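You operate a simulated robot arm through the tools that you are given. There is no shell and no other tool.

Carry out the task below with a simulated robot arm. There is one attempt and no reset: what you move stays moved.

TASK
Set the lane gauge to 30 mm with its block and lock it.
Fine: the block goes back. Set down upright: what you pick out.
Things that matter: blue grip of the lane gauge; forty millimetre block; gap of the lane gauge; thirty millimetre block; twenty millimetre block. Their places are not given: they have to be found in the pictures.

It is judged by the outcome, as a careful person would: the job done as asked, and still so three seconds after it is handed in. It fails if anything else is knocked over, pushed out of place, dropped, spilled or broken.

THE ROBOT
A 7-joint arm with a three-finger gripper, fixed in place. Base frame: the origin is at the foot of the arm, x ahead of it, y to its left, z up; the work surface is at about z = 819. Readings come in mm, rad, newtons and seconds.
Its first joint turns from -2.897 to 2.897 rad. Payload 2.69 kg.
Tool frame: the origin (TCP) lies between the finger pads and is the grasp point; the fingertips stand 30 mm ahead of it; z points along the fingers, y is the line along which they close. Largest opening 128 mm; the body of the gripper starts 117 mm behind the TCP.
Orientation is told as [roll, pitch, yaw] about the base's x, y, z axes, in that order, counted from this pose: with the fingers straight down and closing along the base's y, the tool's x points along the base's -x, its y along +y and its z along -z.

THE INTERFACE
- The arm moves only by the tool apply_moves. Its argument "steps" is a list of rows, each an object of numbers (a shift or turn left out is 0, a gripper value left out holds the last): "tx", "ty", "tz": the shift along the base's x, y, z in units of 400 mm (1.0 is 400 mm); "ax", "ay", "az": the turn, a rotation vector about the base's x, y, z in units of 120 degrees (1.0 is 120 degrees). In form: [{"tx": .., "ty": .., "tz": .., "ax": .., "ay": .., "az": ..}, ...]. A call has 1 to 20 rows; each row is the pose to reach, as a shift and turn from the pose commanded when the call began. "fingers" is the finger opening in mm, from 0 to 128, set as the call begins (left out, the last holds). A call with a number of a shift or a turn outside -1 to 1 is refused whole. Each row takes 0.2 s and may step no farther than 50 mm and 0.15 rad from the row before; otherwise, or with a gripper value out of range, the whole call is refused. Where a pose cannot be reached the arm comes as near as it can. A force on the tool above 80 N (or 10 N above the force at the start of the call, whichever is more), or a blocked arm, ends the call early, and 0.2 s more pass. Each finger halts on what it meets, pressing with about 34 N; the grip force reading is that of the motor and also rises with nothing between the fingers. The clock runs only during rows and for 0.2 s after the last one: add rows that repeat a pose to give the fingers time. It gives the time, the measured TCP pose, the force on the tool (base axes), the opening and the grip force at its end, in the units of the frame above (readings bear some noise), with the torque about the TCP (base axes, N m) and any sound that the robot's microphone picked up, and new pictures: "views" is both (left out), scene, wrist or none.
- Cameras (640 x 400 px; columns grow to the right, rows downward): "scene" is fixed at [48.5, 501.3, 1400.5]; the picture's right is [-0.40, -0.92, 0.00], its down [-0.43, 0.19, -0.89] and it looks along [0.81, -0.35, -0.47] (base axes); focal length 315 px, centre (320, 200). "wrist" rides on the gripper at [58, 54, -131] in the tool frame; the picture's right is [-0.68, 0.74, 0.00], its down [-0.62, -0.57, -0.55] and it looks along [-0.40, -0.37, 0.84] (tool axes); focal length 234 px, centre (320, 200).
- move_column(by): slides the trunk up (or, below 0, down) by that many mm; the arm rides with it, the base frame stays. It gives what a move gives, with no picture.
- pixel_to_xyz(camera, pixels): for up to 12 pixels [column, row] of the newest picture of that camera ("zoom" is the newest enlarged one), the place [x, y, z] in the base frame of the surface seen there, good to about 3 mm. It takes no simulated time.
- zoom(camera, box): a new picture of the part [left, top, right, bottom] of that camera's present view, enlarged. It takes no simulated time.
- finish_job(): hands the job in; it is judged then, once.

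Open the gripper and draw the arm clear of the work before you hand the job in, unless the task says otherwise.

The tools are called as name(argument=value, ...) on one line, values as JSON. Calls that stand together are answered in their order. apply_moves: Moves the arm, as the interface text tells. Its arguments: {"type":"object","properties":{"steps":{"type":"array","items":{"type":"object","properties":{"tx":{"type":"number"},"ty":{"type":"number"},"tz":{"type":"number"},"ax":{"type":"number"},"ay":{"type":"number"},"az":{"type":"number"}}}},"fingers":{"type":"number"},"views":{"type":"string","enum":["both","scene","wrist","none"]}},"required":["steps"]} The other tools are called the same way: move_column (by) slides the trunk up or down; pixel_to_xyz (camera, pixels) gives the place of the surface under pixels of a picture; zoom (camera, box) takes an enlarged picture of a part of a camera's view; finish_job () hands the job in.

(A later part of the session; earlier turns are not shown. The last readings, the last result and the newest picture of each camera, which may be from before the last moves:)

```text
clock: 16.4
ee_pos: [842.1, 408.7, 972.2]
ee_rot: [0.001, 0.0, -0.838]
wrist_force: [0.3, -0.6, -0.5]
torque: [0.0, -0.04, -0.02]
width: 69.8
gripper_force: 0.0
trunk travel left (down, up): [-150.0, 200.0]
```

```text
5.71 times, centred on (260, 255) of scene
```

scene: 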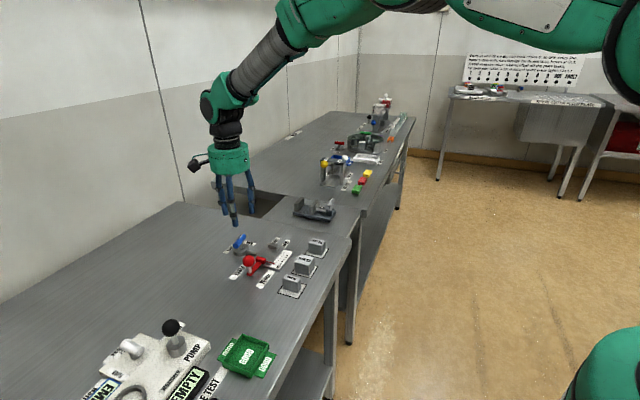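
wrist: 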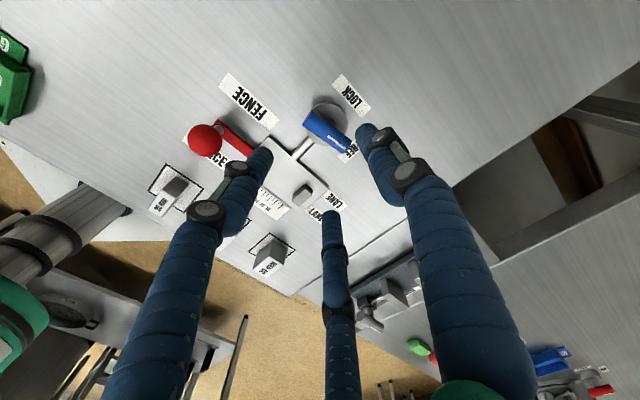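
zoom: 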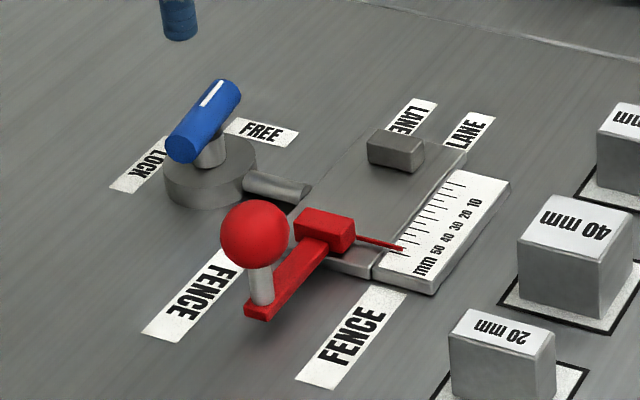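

The rod has drawn back from the bed: the gauge is free. Next I turn to +45° and go above the 30 mm block at about (759,203) to look at it closely before grasping.

apply_moves(steps=[{"tx": -0.014, "ty": -0.037, "az": 0.0597}, {"tx": -0.028, "ty": -0.074, "az": 0.1194}, {"tx": -0.042, "ty": -0.111, "az": 0.1791}, {"tx": -0.056, "ty": -0.148, "az": 0.2388}, {"tx": -0.071, "ty": -0.184, "az": 0.2985}, {"tx": -0.085, "ty": -0.221, "az": 0.3582}, {"tx": -0.099, "ty": -0.258, "az": 0.4179}, {"tx": -0.113, "ty": -0.295, "az": 0.4776}, {"tx": -0.127, "ty": -0.332, "az": 0.5373}, {"tx": -0.141, "ty": -0.369, "az": 0.597}, {"tx": -0.155, "ty": -0.406, "az": 0.6567}, {"tx": -0.17, "ty": -0.443, "az": 0.7164}, {"tx": -0.2, "ty": -0.515, "az": 0.776}, {"tx": -0.2, "ty": -0.515, "az": 0.776}], fingers=90)

zoom(camera="wrist", box=[240, 100, 400, 240])

```text
clock: 19.4
ee_pos: [764.4, 203.8, 972.1]
ee_rot: [0.0, -0.001, 0.791]
wrist_force: [-0.9, 0.0, 1.2]
torque: [0.04, 0.02, 0.02]
width: 90.0
gripper_force: 0.0
trunk travel left (down, up): [-150.0, 200.0]
```

scene: 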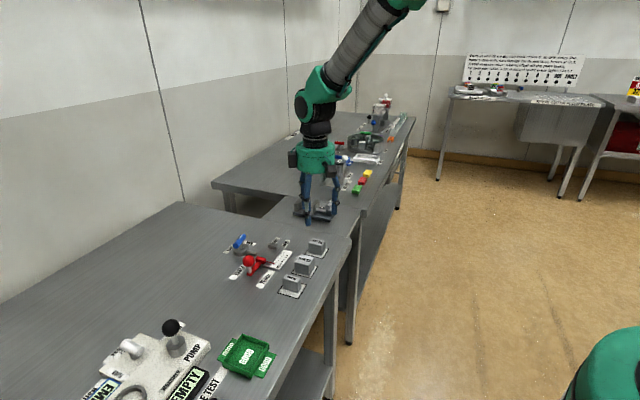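
wrist: 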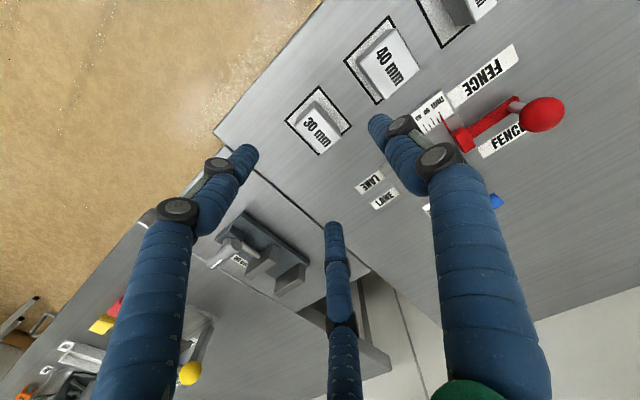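

```text
2.86 times, centred on (320, 170) of wrist
```

zoom: 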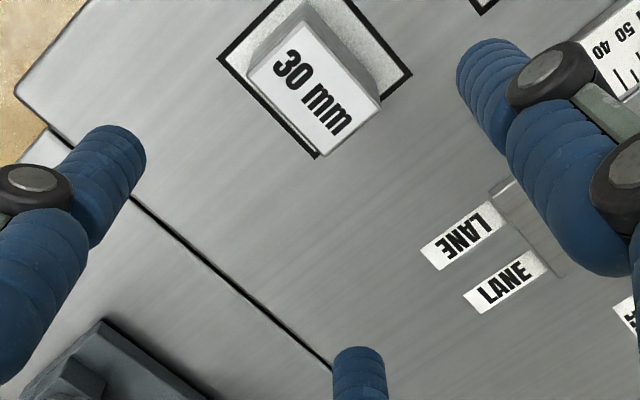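

zoom(camera="wrist", box=[280, 80, 360, 160])

```text
5.00 times, centred on (320, 120) of wrist
```

zoom: 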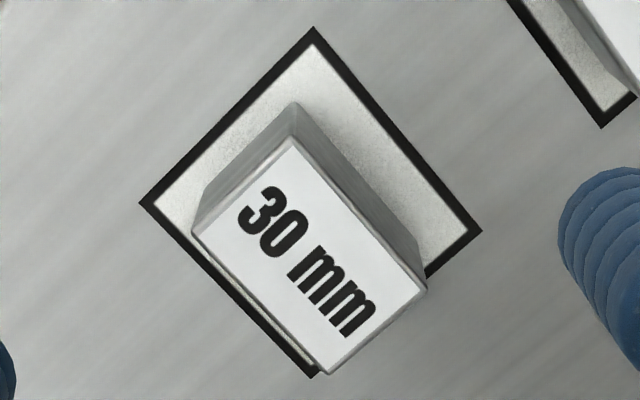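

I sample the block's top corners and the mat's corners.

pixel_to_xyz(camera="zoom", pixels=[[292, 145], [200, 232], [325, 365], [420, 288], [308, 255], [310, 40], [150, 203], [470, 232], [310, 368], [295, 108], [418, 240], [250, 190]])

```text
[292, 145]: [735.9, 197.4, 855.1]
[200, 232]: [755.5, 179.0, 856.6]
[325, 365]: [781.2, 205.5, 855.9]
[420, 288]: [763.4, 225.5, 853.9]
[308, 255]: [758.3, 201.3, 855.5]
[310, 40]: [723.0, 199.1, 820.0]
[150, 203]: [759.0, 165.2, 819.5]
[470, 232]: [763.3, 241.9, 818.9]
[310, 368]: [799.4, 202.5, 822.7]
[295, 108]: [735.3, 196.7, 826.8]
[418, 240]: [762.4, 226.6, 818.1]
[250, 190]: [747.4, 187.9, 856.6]
```

Block top centre ≈ (759.0,201.9), sides ~30 × 40 mm along ±45°, top z 856. I move over it with 70 mm opening, stopping with the tips still above it to re-read the pose.

apply_moves(steps=[{"tx": 0.001, "ty": -0.0148, "tz": -0.08}, {"tx": 0.001, "ty": -0.0148, "tz": -0.165}, {"tx": 0.001, "ty": -0.0148, "tz": -0.165}, {"tx": 0.001, "ty": -0.0148, "tz": -0.165}], fingers=70)

zoom(camera="wrist", box=[240, 100, 400, 240])

apply_moves(steps=[{}], views="none")

apply_moves(steps=[{}], views="none")

```text
clock: 20.4
ee_pos: [762.9, 197.9, 903.4]
ee_rot: [0.0, 0.0, 0.786]
wrist_force: [0.1, -0.7, 0.4]
torque: [-0.01, 0.02, -0.02]
width: 70.1
gripper_force: 0.0
trunk travel left (down, up): [-150.0, 200.0]
```

scene: 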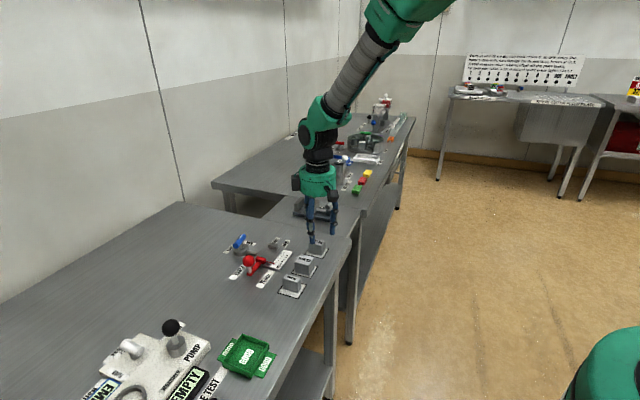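
wrist: 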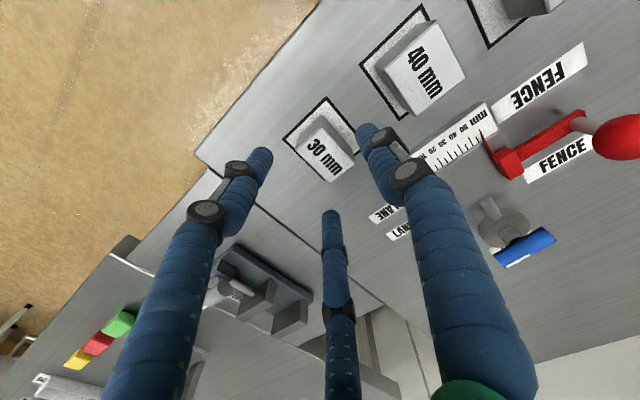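

```text
2.86 times, centred on (320, 170) of wrist
```

zoom: 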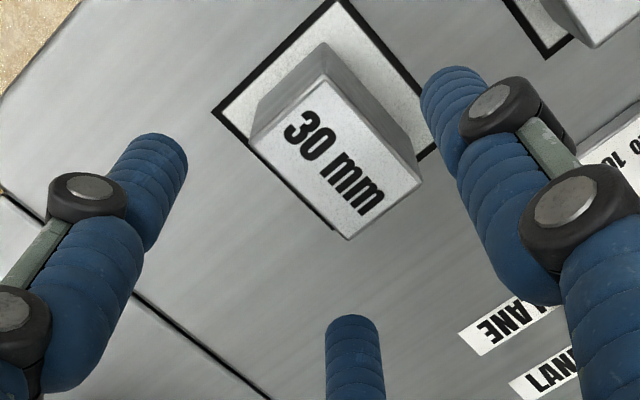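

```text
clock: 20.8
ee_pos: [764.0, 197.1, 903.4]
ee_rot: [-0.001, 0.0, 0.787]
wrist_force: [0.0, -0.2, 0.1]
torque: [0.04, -0.01, -0.04]
width: 70.0
gripper_force: 0.2
trunk travel left (down, up): [-150.0, 200.0]
```

```text
clock: 21.2
ee_pos: [763.6, 196.3, 904.3]
ee_rot: [-0.001, 0.0, 0.788]
wrist_force: [-0.3, 0.0, -0.6]
torque: [0.04, -0.01, -0.01]
width: 70.0
gripper_force: 0.1
trunk travel left (down, up): [-150.0, 200.0]
```

The pose reads (763.5,197.1,903.7), as wanted. I descend to z≈869 so tips engage the top ~17 mm of the block.

apply_moves(steps=[{"tz": -0.045}, {"tz": -0.087}, {"tz": -0.087}])

zoom(camera="wrist", box=[240, 100, 400, 240])

zoom(camera="scene", box=[270, 200, 370, 290])

```text
clock: 22.0
ee_pos: [762.7, 197.8, 869.4]
ee_rot: [0.001, 0.0, 0.786]
wrist_force: [0.2, 0.5, 0.0]
torque: [-0.03, -0.02, 0.01]
width: 70.3
gripper_force: 0.0
trunk travel left (down, up): [-150.0, 200.0]
```

scene: 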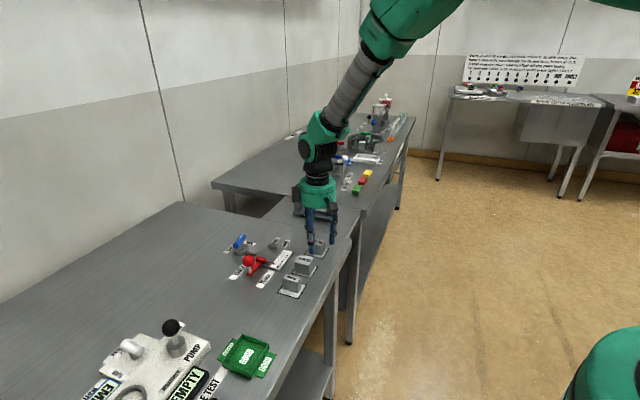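
wrist: 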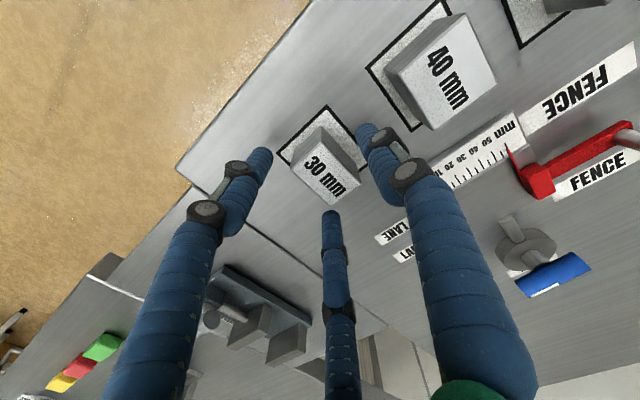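

```text
2.86 times, centred on (320, 170) of wrist
```

zoom: 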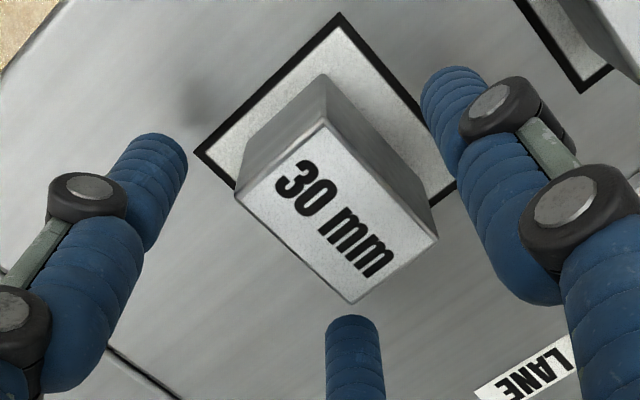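

```text
4.44 times, centred on (320, 245) of scene
```

zoom: 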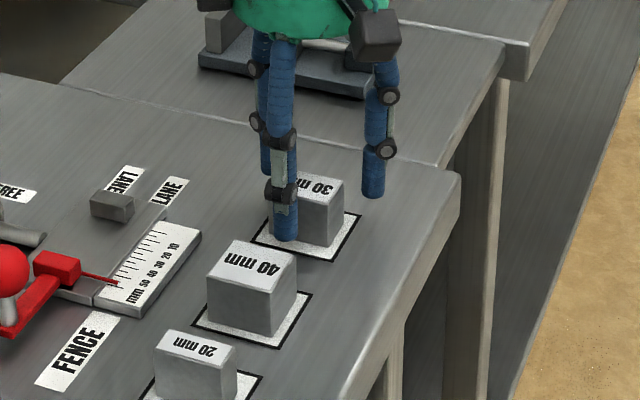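

The block sits between the three fingers as planned (long face towards the right-hand finger). I close in stages, first to 46 mm.

apply_moves(steps=[{}, {}], fingers=47, views="none")

apply_moves(steps=[{}, {}, {}], fingers=36)

zoom(camera="wrist", box=[240, 100, 400, 240])

```text
clock: 22.6
ee_pos: [763.7, 196.8, 869.6]
ee_rot: [0.001, 0.0, 0.788]
wrist_force: [0.4, -0.5, 0.1]
torque: [-0.02, 0.02, -0.03]
width: 47.0
gripper_force: 0.0
trunk travel left (down, up): [-150.0, 200.0]
```

```text
clock: 23.4
ee_pos: [763.3, 196.8, 870.0]
ee_rot: [-0.001, -0.001, 0.786]
wrist_force: [-0.2, -0.2, 0.5]
torque: [0.03, -0.02, 0.0]
width: 37.0
gripper_force: 26.9
trunk travel left (down, up): [-150.0, 200.0]
```

scene: 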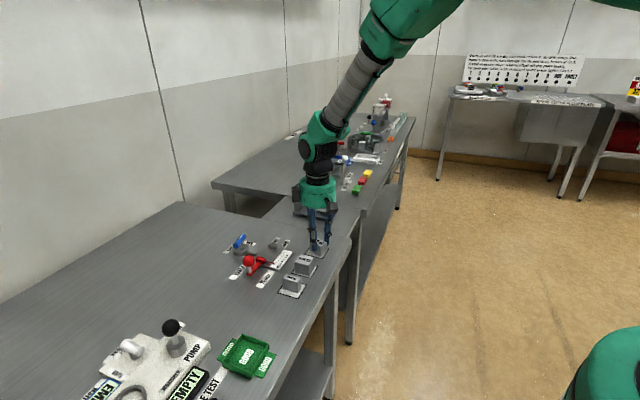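
wrist: 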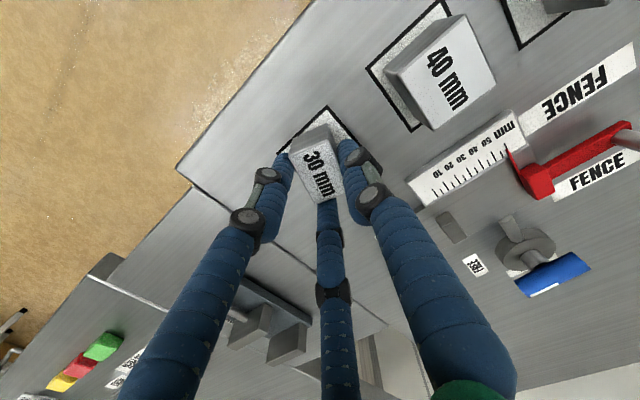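

```text
2.86 times, centred on (320, 170) of wrist
```

zoom: 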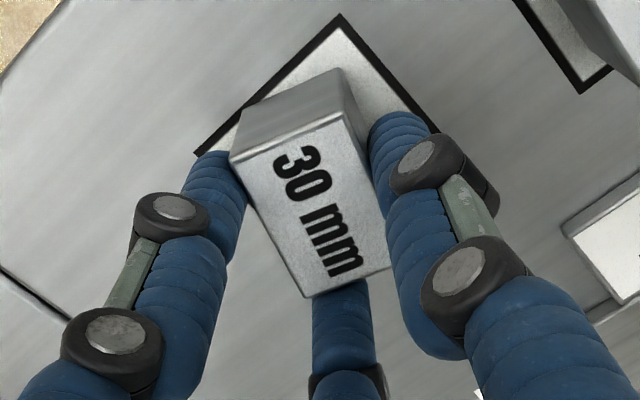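

The block yawed in the grip (width 37); it seems to be a stable three-point hold, so I measure how it sits before lifting.

pixel_to_xyz(camera="zoom", pixels=[[240, 162], [343, 122], [306, 290], [382, 262], [310, 205], [338, 75], [250, 115], [290, 225], [362, 190], [295, 142]])

zoom(camera="wrist", box=[280, 110, 370, 190])

```text
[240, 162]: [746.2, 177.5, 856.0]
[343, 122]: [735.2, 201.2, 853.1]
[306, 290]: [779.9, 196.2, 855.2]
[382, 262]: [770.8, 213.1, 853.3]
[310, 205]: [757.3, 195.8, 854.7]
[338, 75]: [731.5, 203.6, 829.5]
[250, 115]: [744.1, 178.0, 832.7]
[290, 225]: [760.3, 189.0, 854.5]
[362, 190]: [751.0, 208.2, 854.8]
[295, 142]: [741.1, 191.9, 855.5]
```

```text
5.00 times, centred on (325, 150) of wrist
```

zoom: 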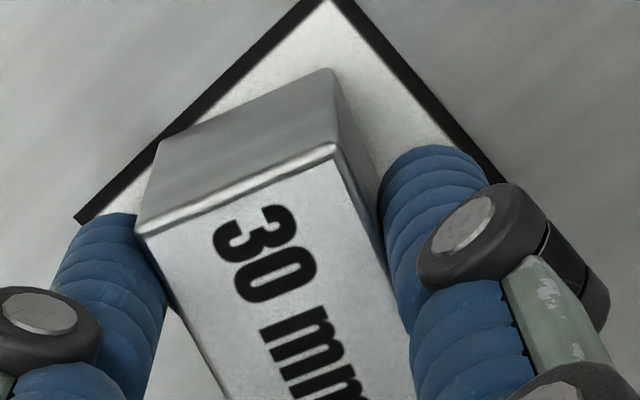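

The block is yawed by about −19°, and moved ~4 mm, in this hold. A pinch across its two 30 mm-apart faces with only the finger pair would be stable in yaw, so I open, lift clear, and re-grasp that way.

apply_moves(steps=[{}, {}, {"tz": 0.06}, {"tz": 0.14}, {"tz": 0.22}], fingers=76, views="none")

apply_moves(steps=[{"az": -0.062}, {"az": -0.124}, {"az": -0.186}, {"az": -0.248}, {"az": -0.31}, {"az": -0.372}, {"az": -0.434}, {"az": -0.496}, {"az": -0.558}, {"az": -0.62}, {"az": -0.682}, {"az": -0.75}, {"az": -0.75}], fingers=90)

zoom(camera="wrist", box=[240, 100, 400, 240])

```text
clock: 24.6
ee_pos: [761.6, 196.4, 958.1]
ee_rot: [0.0, 0.0, 0.788]
wrist_force: [-0.4, 0.2, -0.2]
torque: [0.01, 0.02, 0.05]
width: 75.9
gripper_force: 0.0
trunk travel left (down, up): [-150.0, 200.0]
```

```text
clock: 27.4
ee_pos: [763.3, 197.3, 958.6]
ee_rot: [0.001, 0.001, -0.784]
wrist_force: [-0.7, 0.0, -0.5]
torque: [0.01, 0.0, 0.03]
width: 90.3
gripper_force: 0.0
trunk travel left (down, up): [-150.0, 200.0]
```

scene: 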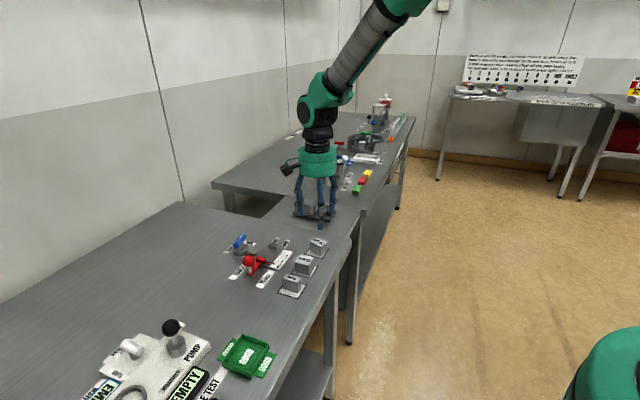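
wrist: 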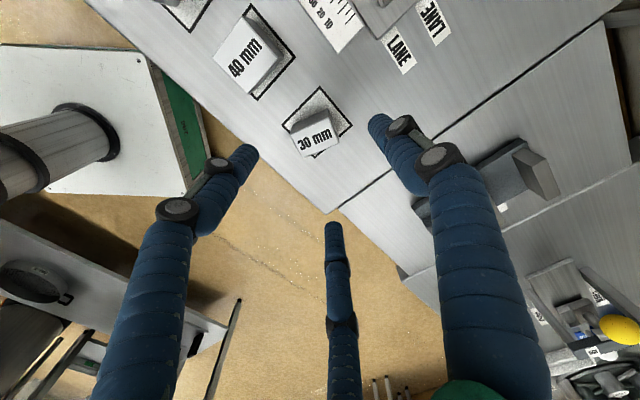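

```text
2.86 times, centred on (320, 170) of wrist
```

zoom: 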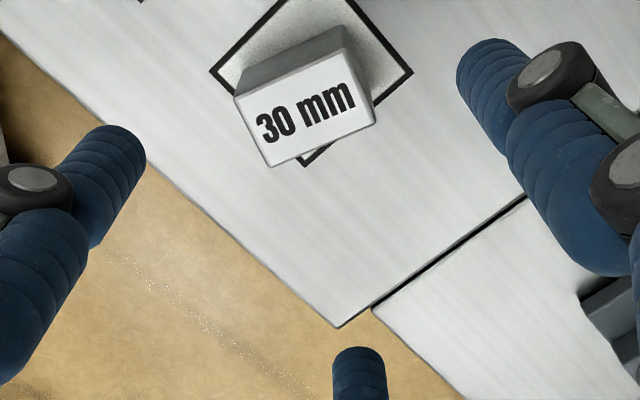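

I sample the block's top corners again for its present yaw.

zoom(camera="wrist", box=[280, 90, 360, 165])

```text
5.33 times, centred on (320, 128) of wrist
```

zoom: 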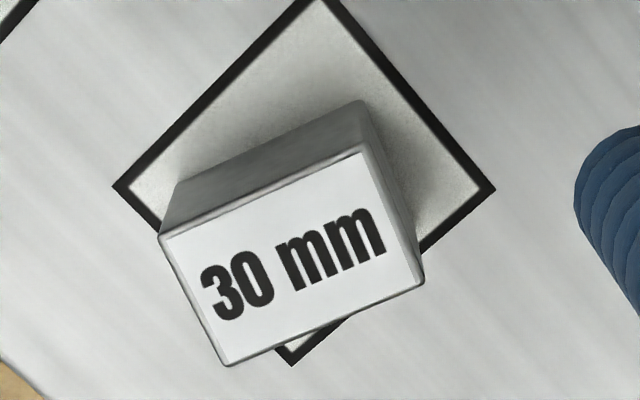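

pixel_to_xyz(camera="zoom", pixels=[[168, 238], [360, 158], [418, 280], [230, 358], [293, 258], [264, 198], [389, 219], [324, 319], [199, 298]])

```text
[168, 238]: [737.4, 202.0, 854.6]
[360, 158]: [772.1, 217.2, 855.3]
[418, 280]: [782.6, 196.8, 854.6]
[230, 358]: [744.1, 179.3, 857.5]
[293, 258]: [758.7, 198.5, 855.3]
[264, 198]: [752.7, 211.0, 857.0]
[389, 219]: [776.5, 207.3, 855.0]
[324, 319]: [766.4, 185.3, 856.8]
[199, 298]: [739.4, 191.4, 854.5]
```

Block now: centre (759.0,198.8), long axis at 24°. I align tool-y with it (yaw −66°), place the TCP 13 mm along that axis from the centre, and descend with 62 mm opening.

apply_moves(steps=[{"tx": 0.007, "ty": 0.006, "az": -0.06}, {"tx": 0.014, "ty": 0.012, "az": -0.12}, {"tx": 0.0195, "ty": 0.0178, "az": -0.175}, {"tx": 0.0195, "ty": 0.0178, "az": -0.175, "tz": -0.1}, {"tx": 0.0195, "ty": 0.0178, "az": -0.175, "tz": -0.12}, {"tx": 0.0195, "ty": 0.0178, "az": -0.175, "tz": -0.12}], fingers=62)

zoom(camera="wrist", box=[240, 100, 400, 240])

```text
clock: 28.8
ee_pos: [771.8, 204.5, 911.6]
ee_rot: [0.001, -0.002, -1.15]
wrist_force: [0.5, 0.7, -0.6]
torque: [-0.02, 0.03, 0.01]
width: 62.2
gripper_force: 0.1
trunk travel left (down, up): [-150.0, 200.0]
```

scene: 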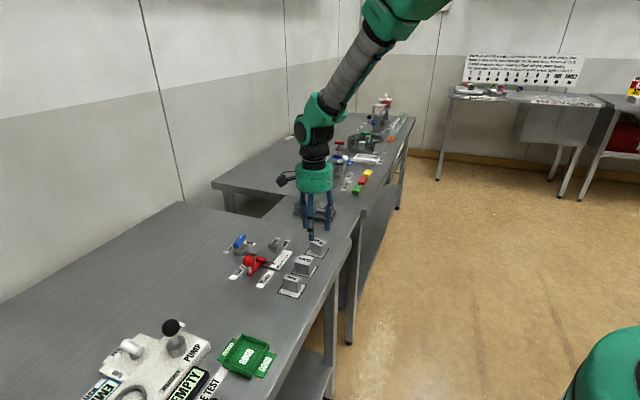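
wrist: 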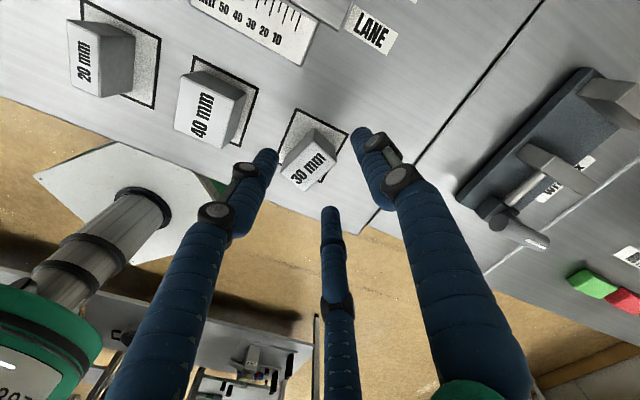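

```text
2.86 times, centred on (320, 170) of wrist
```

zoom: 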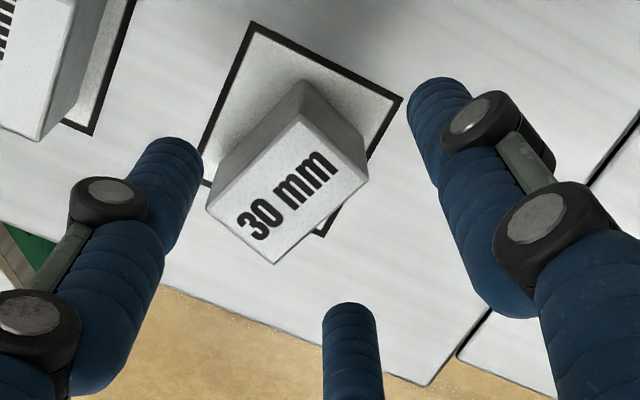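

Block's faces are between the left and middle fingers. I descend to z≈870.

apply_moves(steps=[{"tz": -0.05}, {"tz": -0.104}, {"tz": -0.104}])

zoom(camera="wrist", box=[240, 100, 400, 240])

zoom(camera="scene", box=[270, 200, 370, 290])

```text
clock: 29.6
ee_pos: [772.4, 203.5, 870.5]
ee_rot: [0.0, 0.0, -1.15]
wrist_force: [0.9, -0.1, 0.4]
torque: [-0.03, 0.04, 0.01]
width: 62.0
gripper_force: 0.2
trunk travel left (down, up): [-150.0, 200.0]
```

scene: 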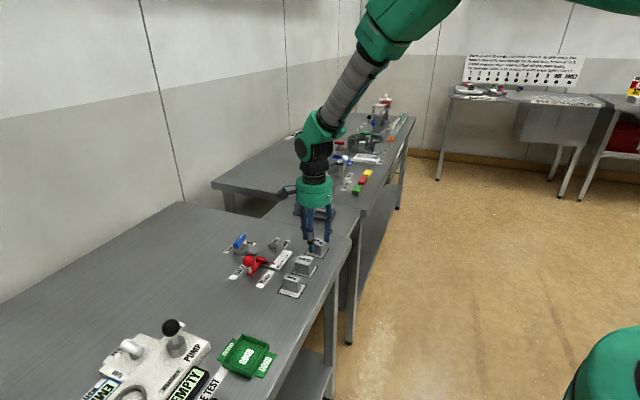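
wrist: 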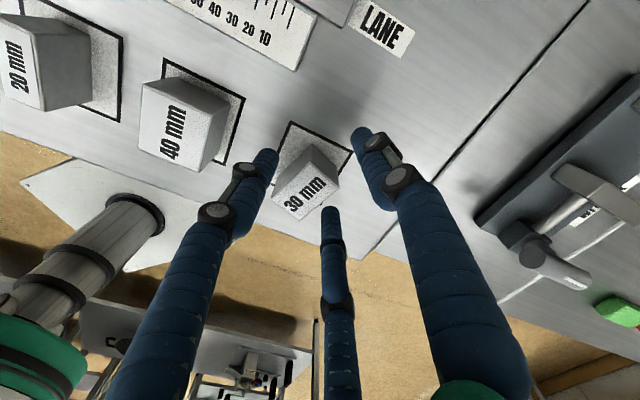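

```text
2.86 times, centred on (320, 170) of wrist
```

zoom: 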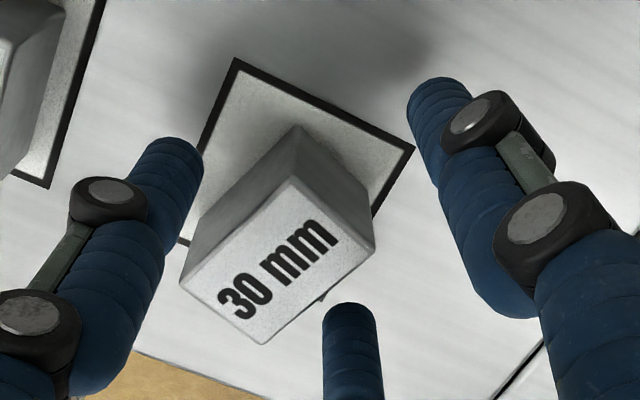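

```text
4.44 times, centred on (320, 245) of scene
```

zoom: 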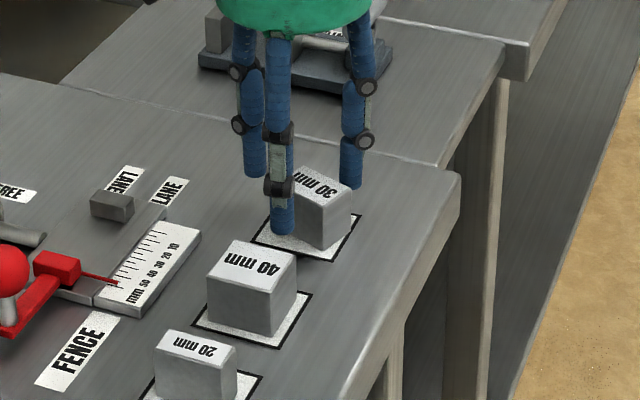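

Good. I close in stages and check the width and the block's yaw.

apply_moves(steps=[{}, {}], fingers=46, views="none")

apply_moves(steps=[{}, {}, {}], fingers=30)

zoom(camera="wrist", box=[240, 100, 400, 240])

```text
clock: 30.2
ee_pos: [772.1, 203.7, 870.0]
ee_rot: [-0.001, 0.0, -1.151]
wrist_force: [0.6, -1.1, 0.2]
torque: [-0.03, -0.03, -0.03]
width: 45.9
gripper_force: 0.1
trunk travel left (down, up): [-150.0, 200.0]
```

```text
clock: 31.0
ee_pos: [773.1, 203.9, 869.2]
ee_rot: [-0.001, 0.0, -1.149]
wrist_force: [-0.2, 0.4, -0.5]
torque: [-0.01, 0.08, 0.0]
width: 36.4
gripper_force: 5.2
trunk travel left (down, up): [-150.0, 200.0]
```

scene: 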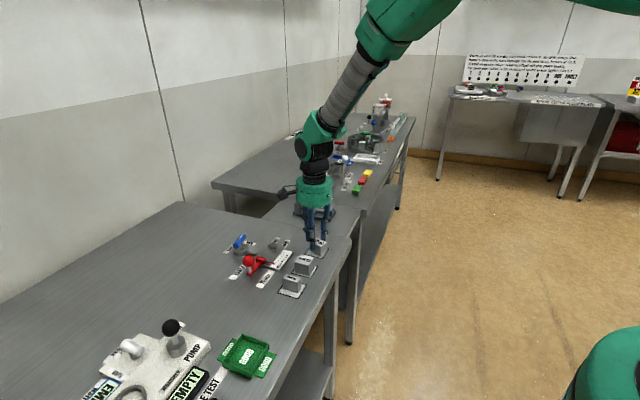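
wrist: 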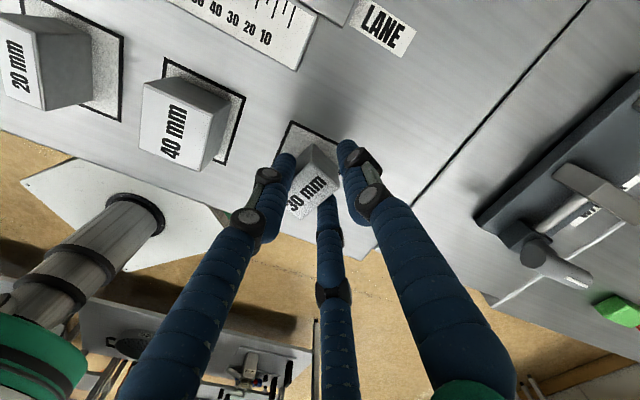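

```text
2.86 times, centred on (320, 170) of wrist
```

zoom: 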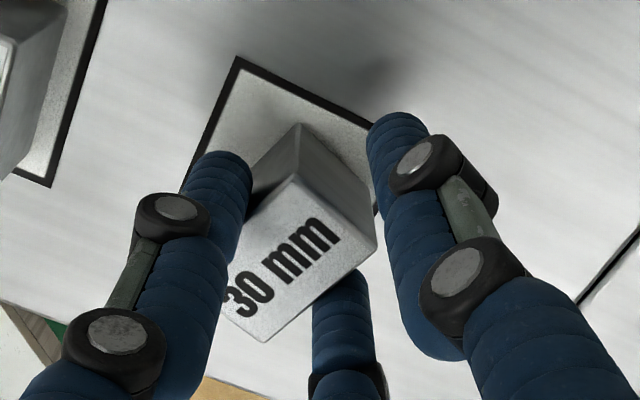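

Width 36.4 as predicted for this pinch, block still square to the tool. I give the grip time to build, then lift a little.

apply_moves(steps=[{}, {}, {}], fingers=20, views="wrist")

zoom(camera="wrist", box=[240, 100, 400, 240])

```text
clock: 31.8
ee_pos: [771.7, 203.7, 869.7]
ee_rot: [-0.001, 0.0, -1.15]
wrist_force: [-1.2, -0.6, -0.4]
torque: [-0.05, 0.01, 0.03]
width: 36.2
gripper_force: 11.8
trunk travel left (down, up): [-150.0, 200.0]
```

wrist: 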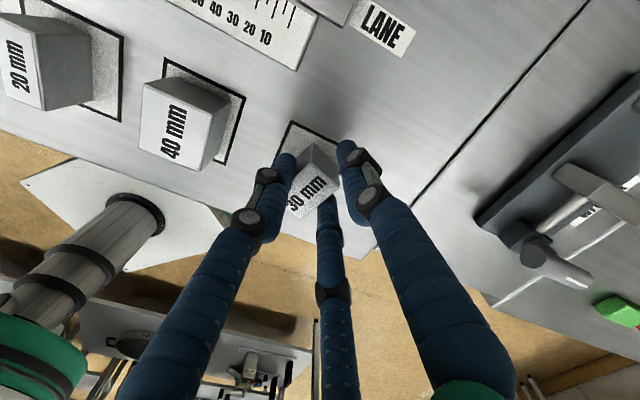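

```text
2.86 times, centred on (320, 170) of wrist
```

zoom: 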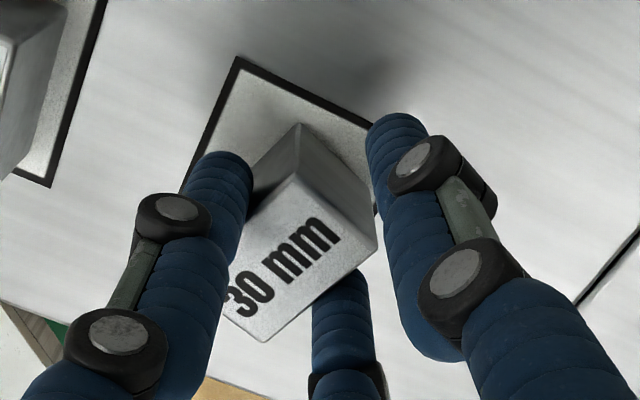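

Grip reads 11.8 N; I command full close and wait for the full force before lifting.

apply_moves(steps=[{}, {}, {}, {}], fingers=0, views="wrist")

zoom(camera="wrist", box=[240, 100, 400, 240])

```text
clock: 32.8
ee_pos: [771.5, 202.9, 869.1]
ee_rot: [0.0, 0.001, -1.152]
wrist_force: [0.0, 0.1, -1.0]
torque: [-0.02, 0.02, 0.03]
width: 35.5
gripper_force: 34.4
trunk travel left (down, up): [-150.0, 200.0]
```

wrist: 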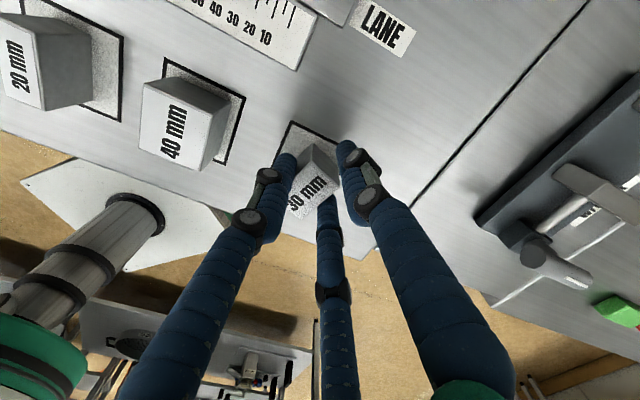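

```text
2.86 times, centred on (320, 170) of wrist
```

zoom: 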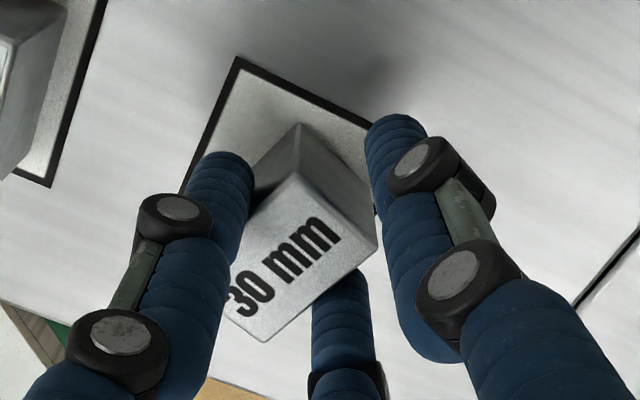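

Full grip of 34 N at 35.5 mm. I lift 15 mm and check that the block comes along level.

apply_moves(steps=[{"tz": 0.012}, {"tz": 0.025}, {"tz": 0.0375}, {"tz": 0.0375}])

zoom(camera="wrist", box=[240, 100, 400, 240])

zoom(camera="scene", box=[270, 200, 370, 290])

```text
clock: 33.8
ee_pos: [770.5, 204.3, 883.2]
ee_rot: [0.0, 0.0, -1.152]
wrist_force: [1.0, -0.2, -0.9]
torque: [-0.01, -0.04, 0.0]
width: 35.5
gripper_force: 34.1
trunk travel left (down, up): [-150.0, 200.0]
```

scene: 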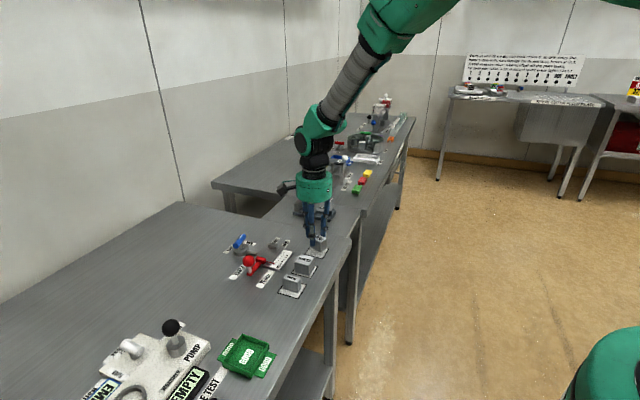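
wrist: 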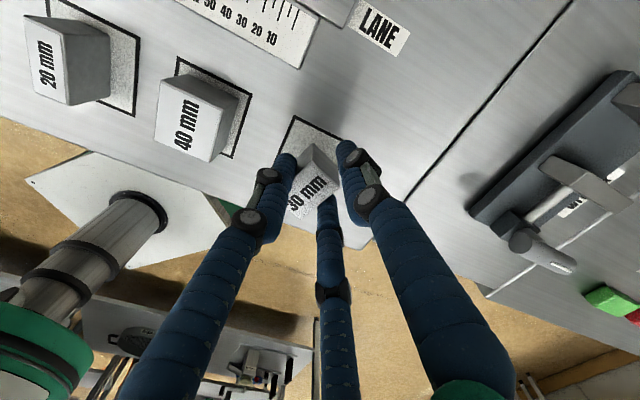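

```text
2.86 times, centred on (320, 170) of wrist
```

zoom: 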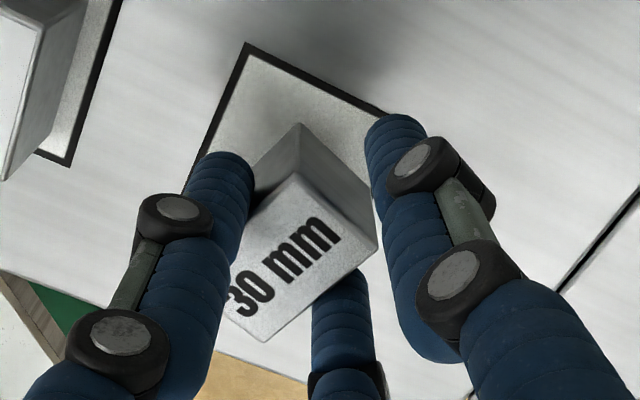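

```text
4.44 times, centred on (320, 245) of scene
```

zoom: 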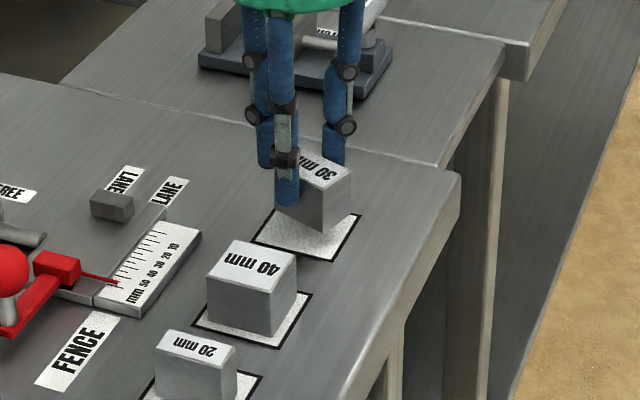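

The block lifts cleanly and level. I raise to z≈935, carry it over the gap while turning to yaw −45°, and look before lowering.

apply_moves(steps=[{"tz": 0.06}, {"tz": 0.13}, {"tx": 0.015, "ty": 0.06, "tz": 0.13, "az": 0.03}, {"tx": 0.03, "ty": 0.12, "tz": 0.13, "az": 0.06}, {"tx": 0.045, "ty": 0.18, "tz": 0.13, "az": 0.09}, {"tx": 0.06, "ty": 0.24, "tz": 0.13, "az": 0.12}, {"tx": 0.078, "ty": 0.31, "tz": 0.13, "az": 0.15}, {"tx": 0.0935, "ty": 0.368, "tz": 0.13, "az": 0.175}, {"tx": 0.0935, "ty": 0.368, "tz": 0.13, "az": 0.175}])

zoom(camera="wrist", box=[160, 70, 400, 240])

zoom(camera="scene", box=[210, 190, 330, 290])

```text
clock: 35.8
ee_pos: [810.2, 350.7, 936.3]
ee_rot: [0.001, 0.0, -0.782]
wrist_force: [0.8, 1.0, -1.0]
torque: [-0.04, -0.03, -0.01]
width: 35.4
gripper_force: 33.8
trunk travel left (down, up): [-150.0, 200.0]
```

scene: 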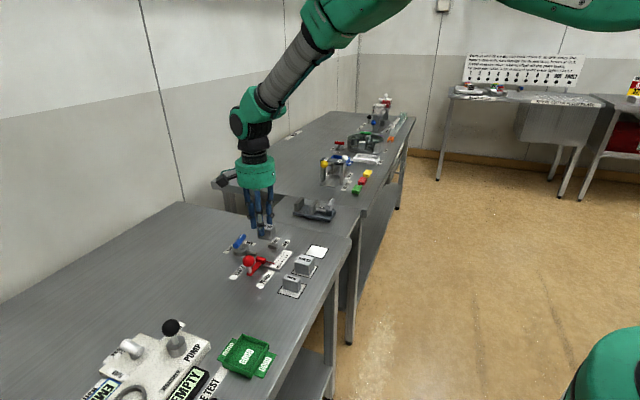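
wrist: 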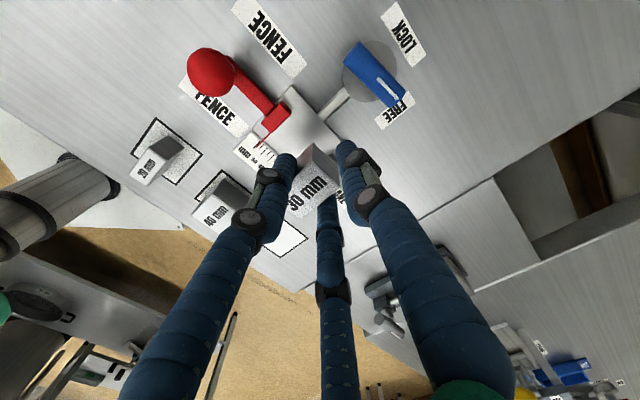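

```text
2.35 times, centred on (280, 155) of wrist
```

zoom: 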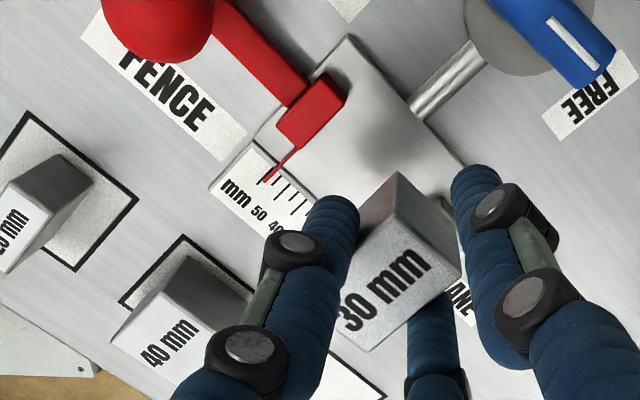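

```text
4.00 times, centred on (270, 240) of scene
```

zoom: 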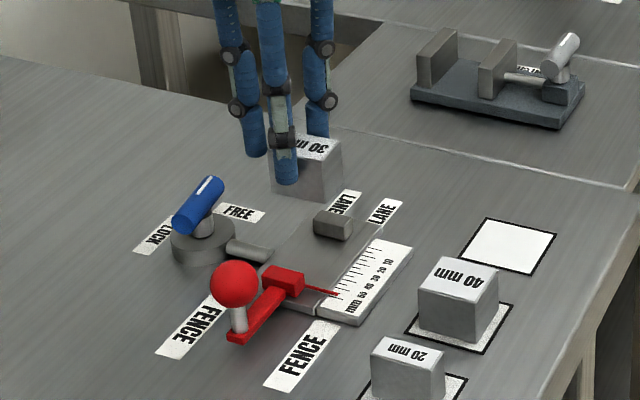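

I sample the stub and jaw in a scene close-up and the held block's top corners.

zoom(camera="scene", box=[255, 230, 315, 270])

```text
10.00 times, centred on (285, 250) of scene
```

zoom: 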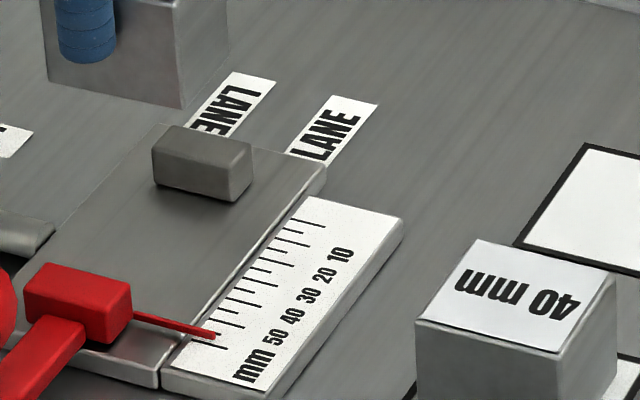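

pixel_to_xyz(camera="zoom", pixels=[[157, 190], [228, 200], [190, 180], [220, 190], [165, 170], [200, 172], [180, 132], [245, 145], [193, 190], [40, 275], [125, 280], [75, 285]])

pixel_to_xyz(camera="zoom", pixels=[[150, 300], [200, 260], [250, 200], [170, 128], [320, 170], [155, 385], [310, 222], [230, 310], [300, 235], [215, 335], [255, 280], [275, 250]])

zoom(camera="wrist", box=[270, 130, 370, 220])

```text
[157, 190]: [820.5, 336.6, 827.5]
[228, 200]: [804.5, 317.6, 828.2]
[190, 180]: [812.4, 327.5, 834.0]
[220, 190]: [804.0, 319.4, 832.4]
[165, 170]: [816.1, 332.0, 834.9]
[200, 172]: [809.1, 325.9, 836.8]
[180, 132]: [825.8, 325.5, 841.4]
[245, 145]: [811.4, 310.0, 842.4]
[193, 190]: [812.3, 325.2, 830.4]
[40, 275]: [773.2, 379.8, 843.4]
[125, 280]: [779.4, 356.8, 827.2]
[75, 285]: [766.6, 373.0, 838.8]
```

```text
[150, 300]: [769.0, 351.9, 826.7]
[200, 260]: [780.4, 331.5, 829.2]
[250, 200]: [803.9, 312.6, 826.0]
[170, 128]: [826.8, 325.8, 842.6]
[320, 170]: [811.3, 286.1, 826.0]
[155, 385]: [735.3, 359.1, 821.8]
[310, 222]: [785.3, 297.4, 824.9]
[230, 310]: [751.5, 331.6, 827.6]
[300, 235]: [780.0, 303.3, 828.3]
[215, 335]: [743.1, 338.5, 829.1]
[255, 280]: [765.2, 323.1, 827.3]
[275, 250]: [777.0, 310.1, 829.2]
```

```text
4.44 times, centred on (320, 175) of wrist
```

zoom: 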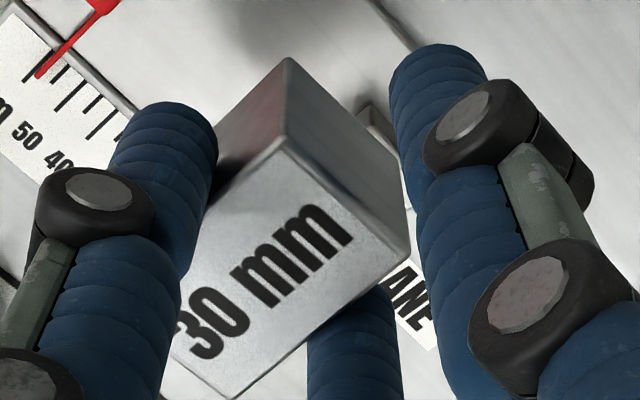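

pixel_to_xyz(camera="zoom", pixels=[[285, 145], [403, 253], [232, 390], [289, 65], [345, 200], [318, 320], [290, 260], [375, 130], [400, 185]])

```text
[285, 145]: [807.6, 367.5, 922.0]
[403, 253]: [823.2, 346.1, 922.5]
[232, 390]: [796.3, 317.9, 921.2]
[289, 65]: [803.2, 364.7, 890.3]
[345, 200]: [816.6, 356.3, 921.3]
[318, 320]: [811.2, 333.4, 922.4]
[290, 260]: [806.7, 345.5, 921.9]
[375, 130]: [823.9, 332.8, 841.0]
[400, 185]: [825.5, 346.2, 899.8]
```

Held block: centre about a=324/u=808 (i.e. ~4 mm short of the stub face, well centred). I lower 55 mm, leaving ~4 mm above the bed.

apply_moves(steps=[{"tz": -0.06}, {"tz": -0.11}, {"tz": -0.1375}, {"tz": -0.1375}])

zoom(camera="scene", box=[230, 210, 310, 270])

zoom(camera="wrist", box=[230, 80, 410, 220])

```text
clock: 36.8
ee_pos: [810.2, 351.4, 880.9]
ee_rot: [0.0, 0.0, -0.782]
wrist_force: [0.6, -0.7, -0.6]
torque: [0.03, -0.03, 0.03]
width: 35.5
gripper_force: 34.4
trunk travel left (down, up): [-150.0, 200.0]
```

scene: 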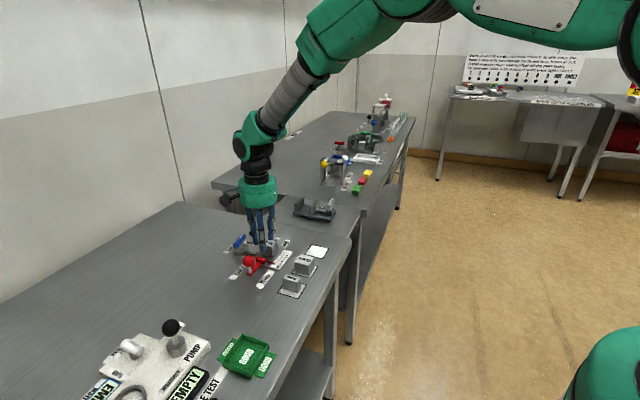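
wrist: 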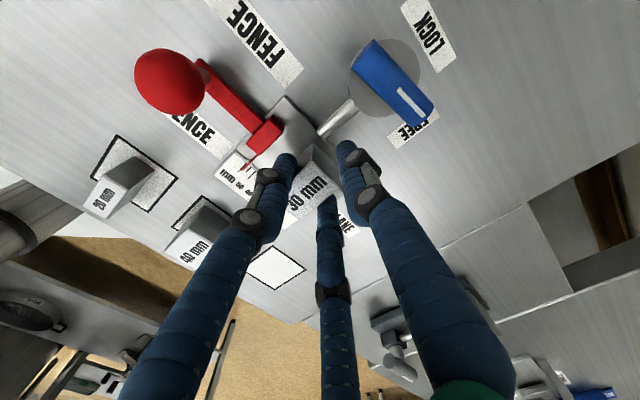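

```text
6.67 times, centred on (270, 240) of scene
```

zoom: 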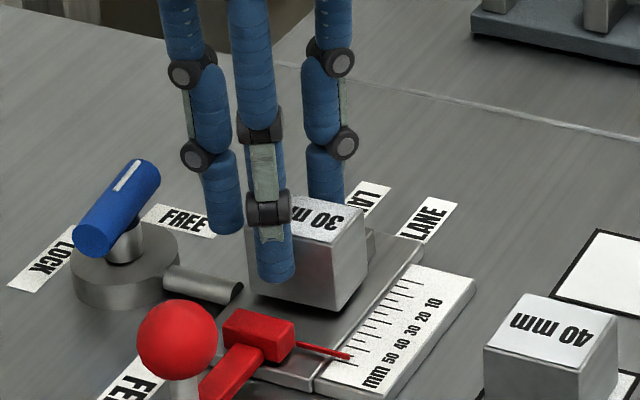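

```text
2.86 times, centred on (320, 150) of wrist
```

zoom: 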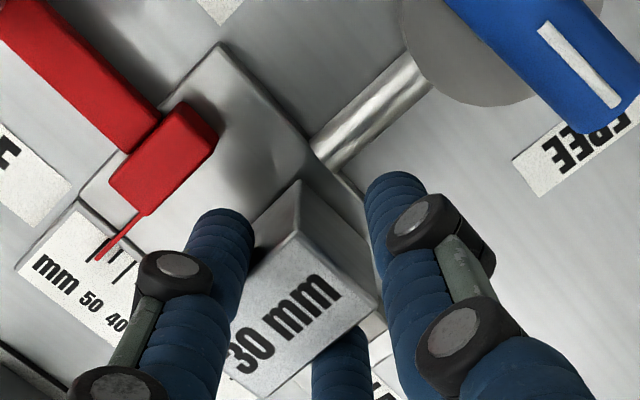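

Hovering with a few mm to go. I lower in 1 mm rows, watching the vertical force.

apply_moves(steps=[{"tz": -0.0025}, {"tz": -0.005}, {"tz": -0.0075}, {"tz": -0.0075}], views="none")

apply_moves(steps=[{"tz": -0.0025}, {"tz": -0.0025}], views="scene")

zoom(camera="scene", box=[230, 210, 310, 270])

```text
clock: 37.8
ee_pos: [810.3, 351.1, 877.9]
ee_rot: [0.0, -0.003, -0.782]
wrist_force: [0.5, -0.9, 0.7]
torque: [-0.03, 0.03, 0.0]
width: 35.6
gripper_force: 34.1
trunk travel left (down, up): [-150.0, 200.0]
```

```text
clock: 38.4
ee_pos: [809.4, 351.3, 876.9]
ee_rot: [0.002, 0.001, -0.784]
wrist_force: [-2.9, -2.8, 13.1]
torque: [-0.36, 0.41, 0.04]
width: 35.4
gripper_force: 34.0
trunk travel left (down, up): [-150.0, 200.0]
```

scene: 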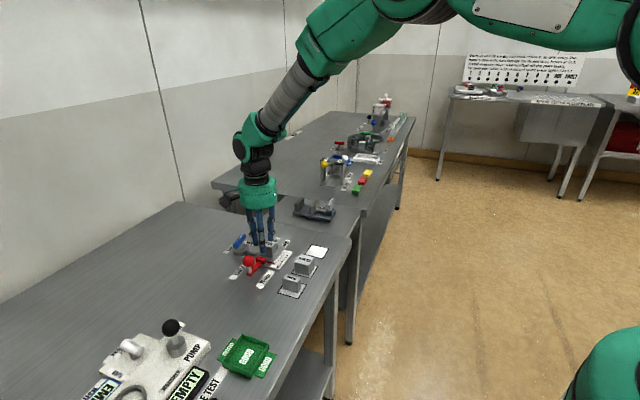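

```text
6.67 times, centred on (270, 240) of scene
```

zoom: 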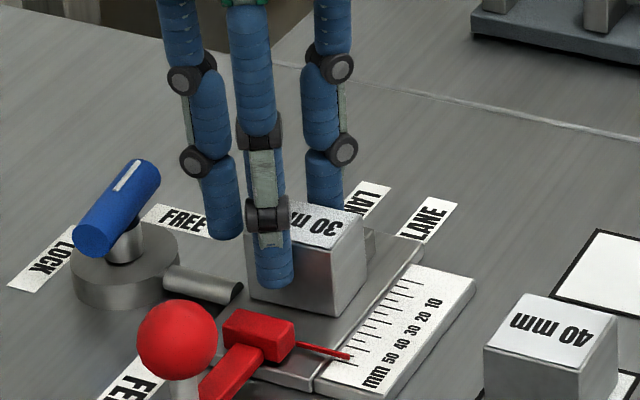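

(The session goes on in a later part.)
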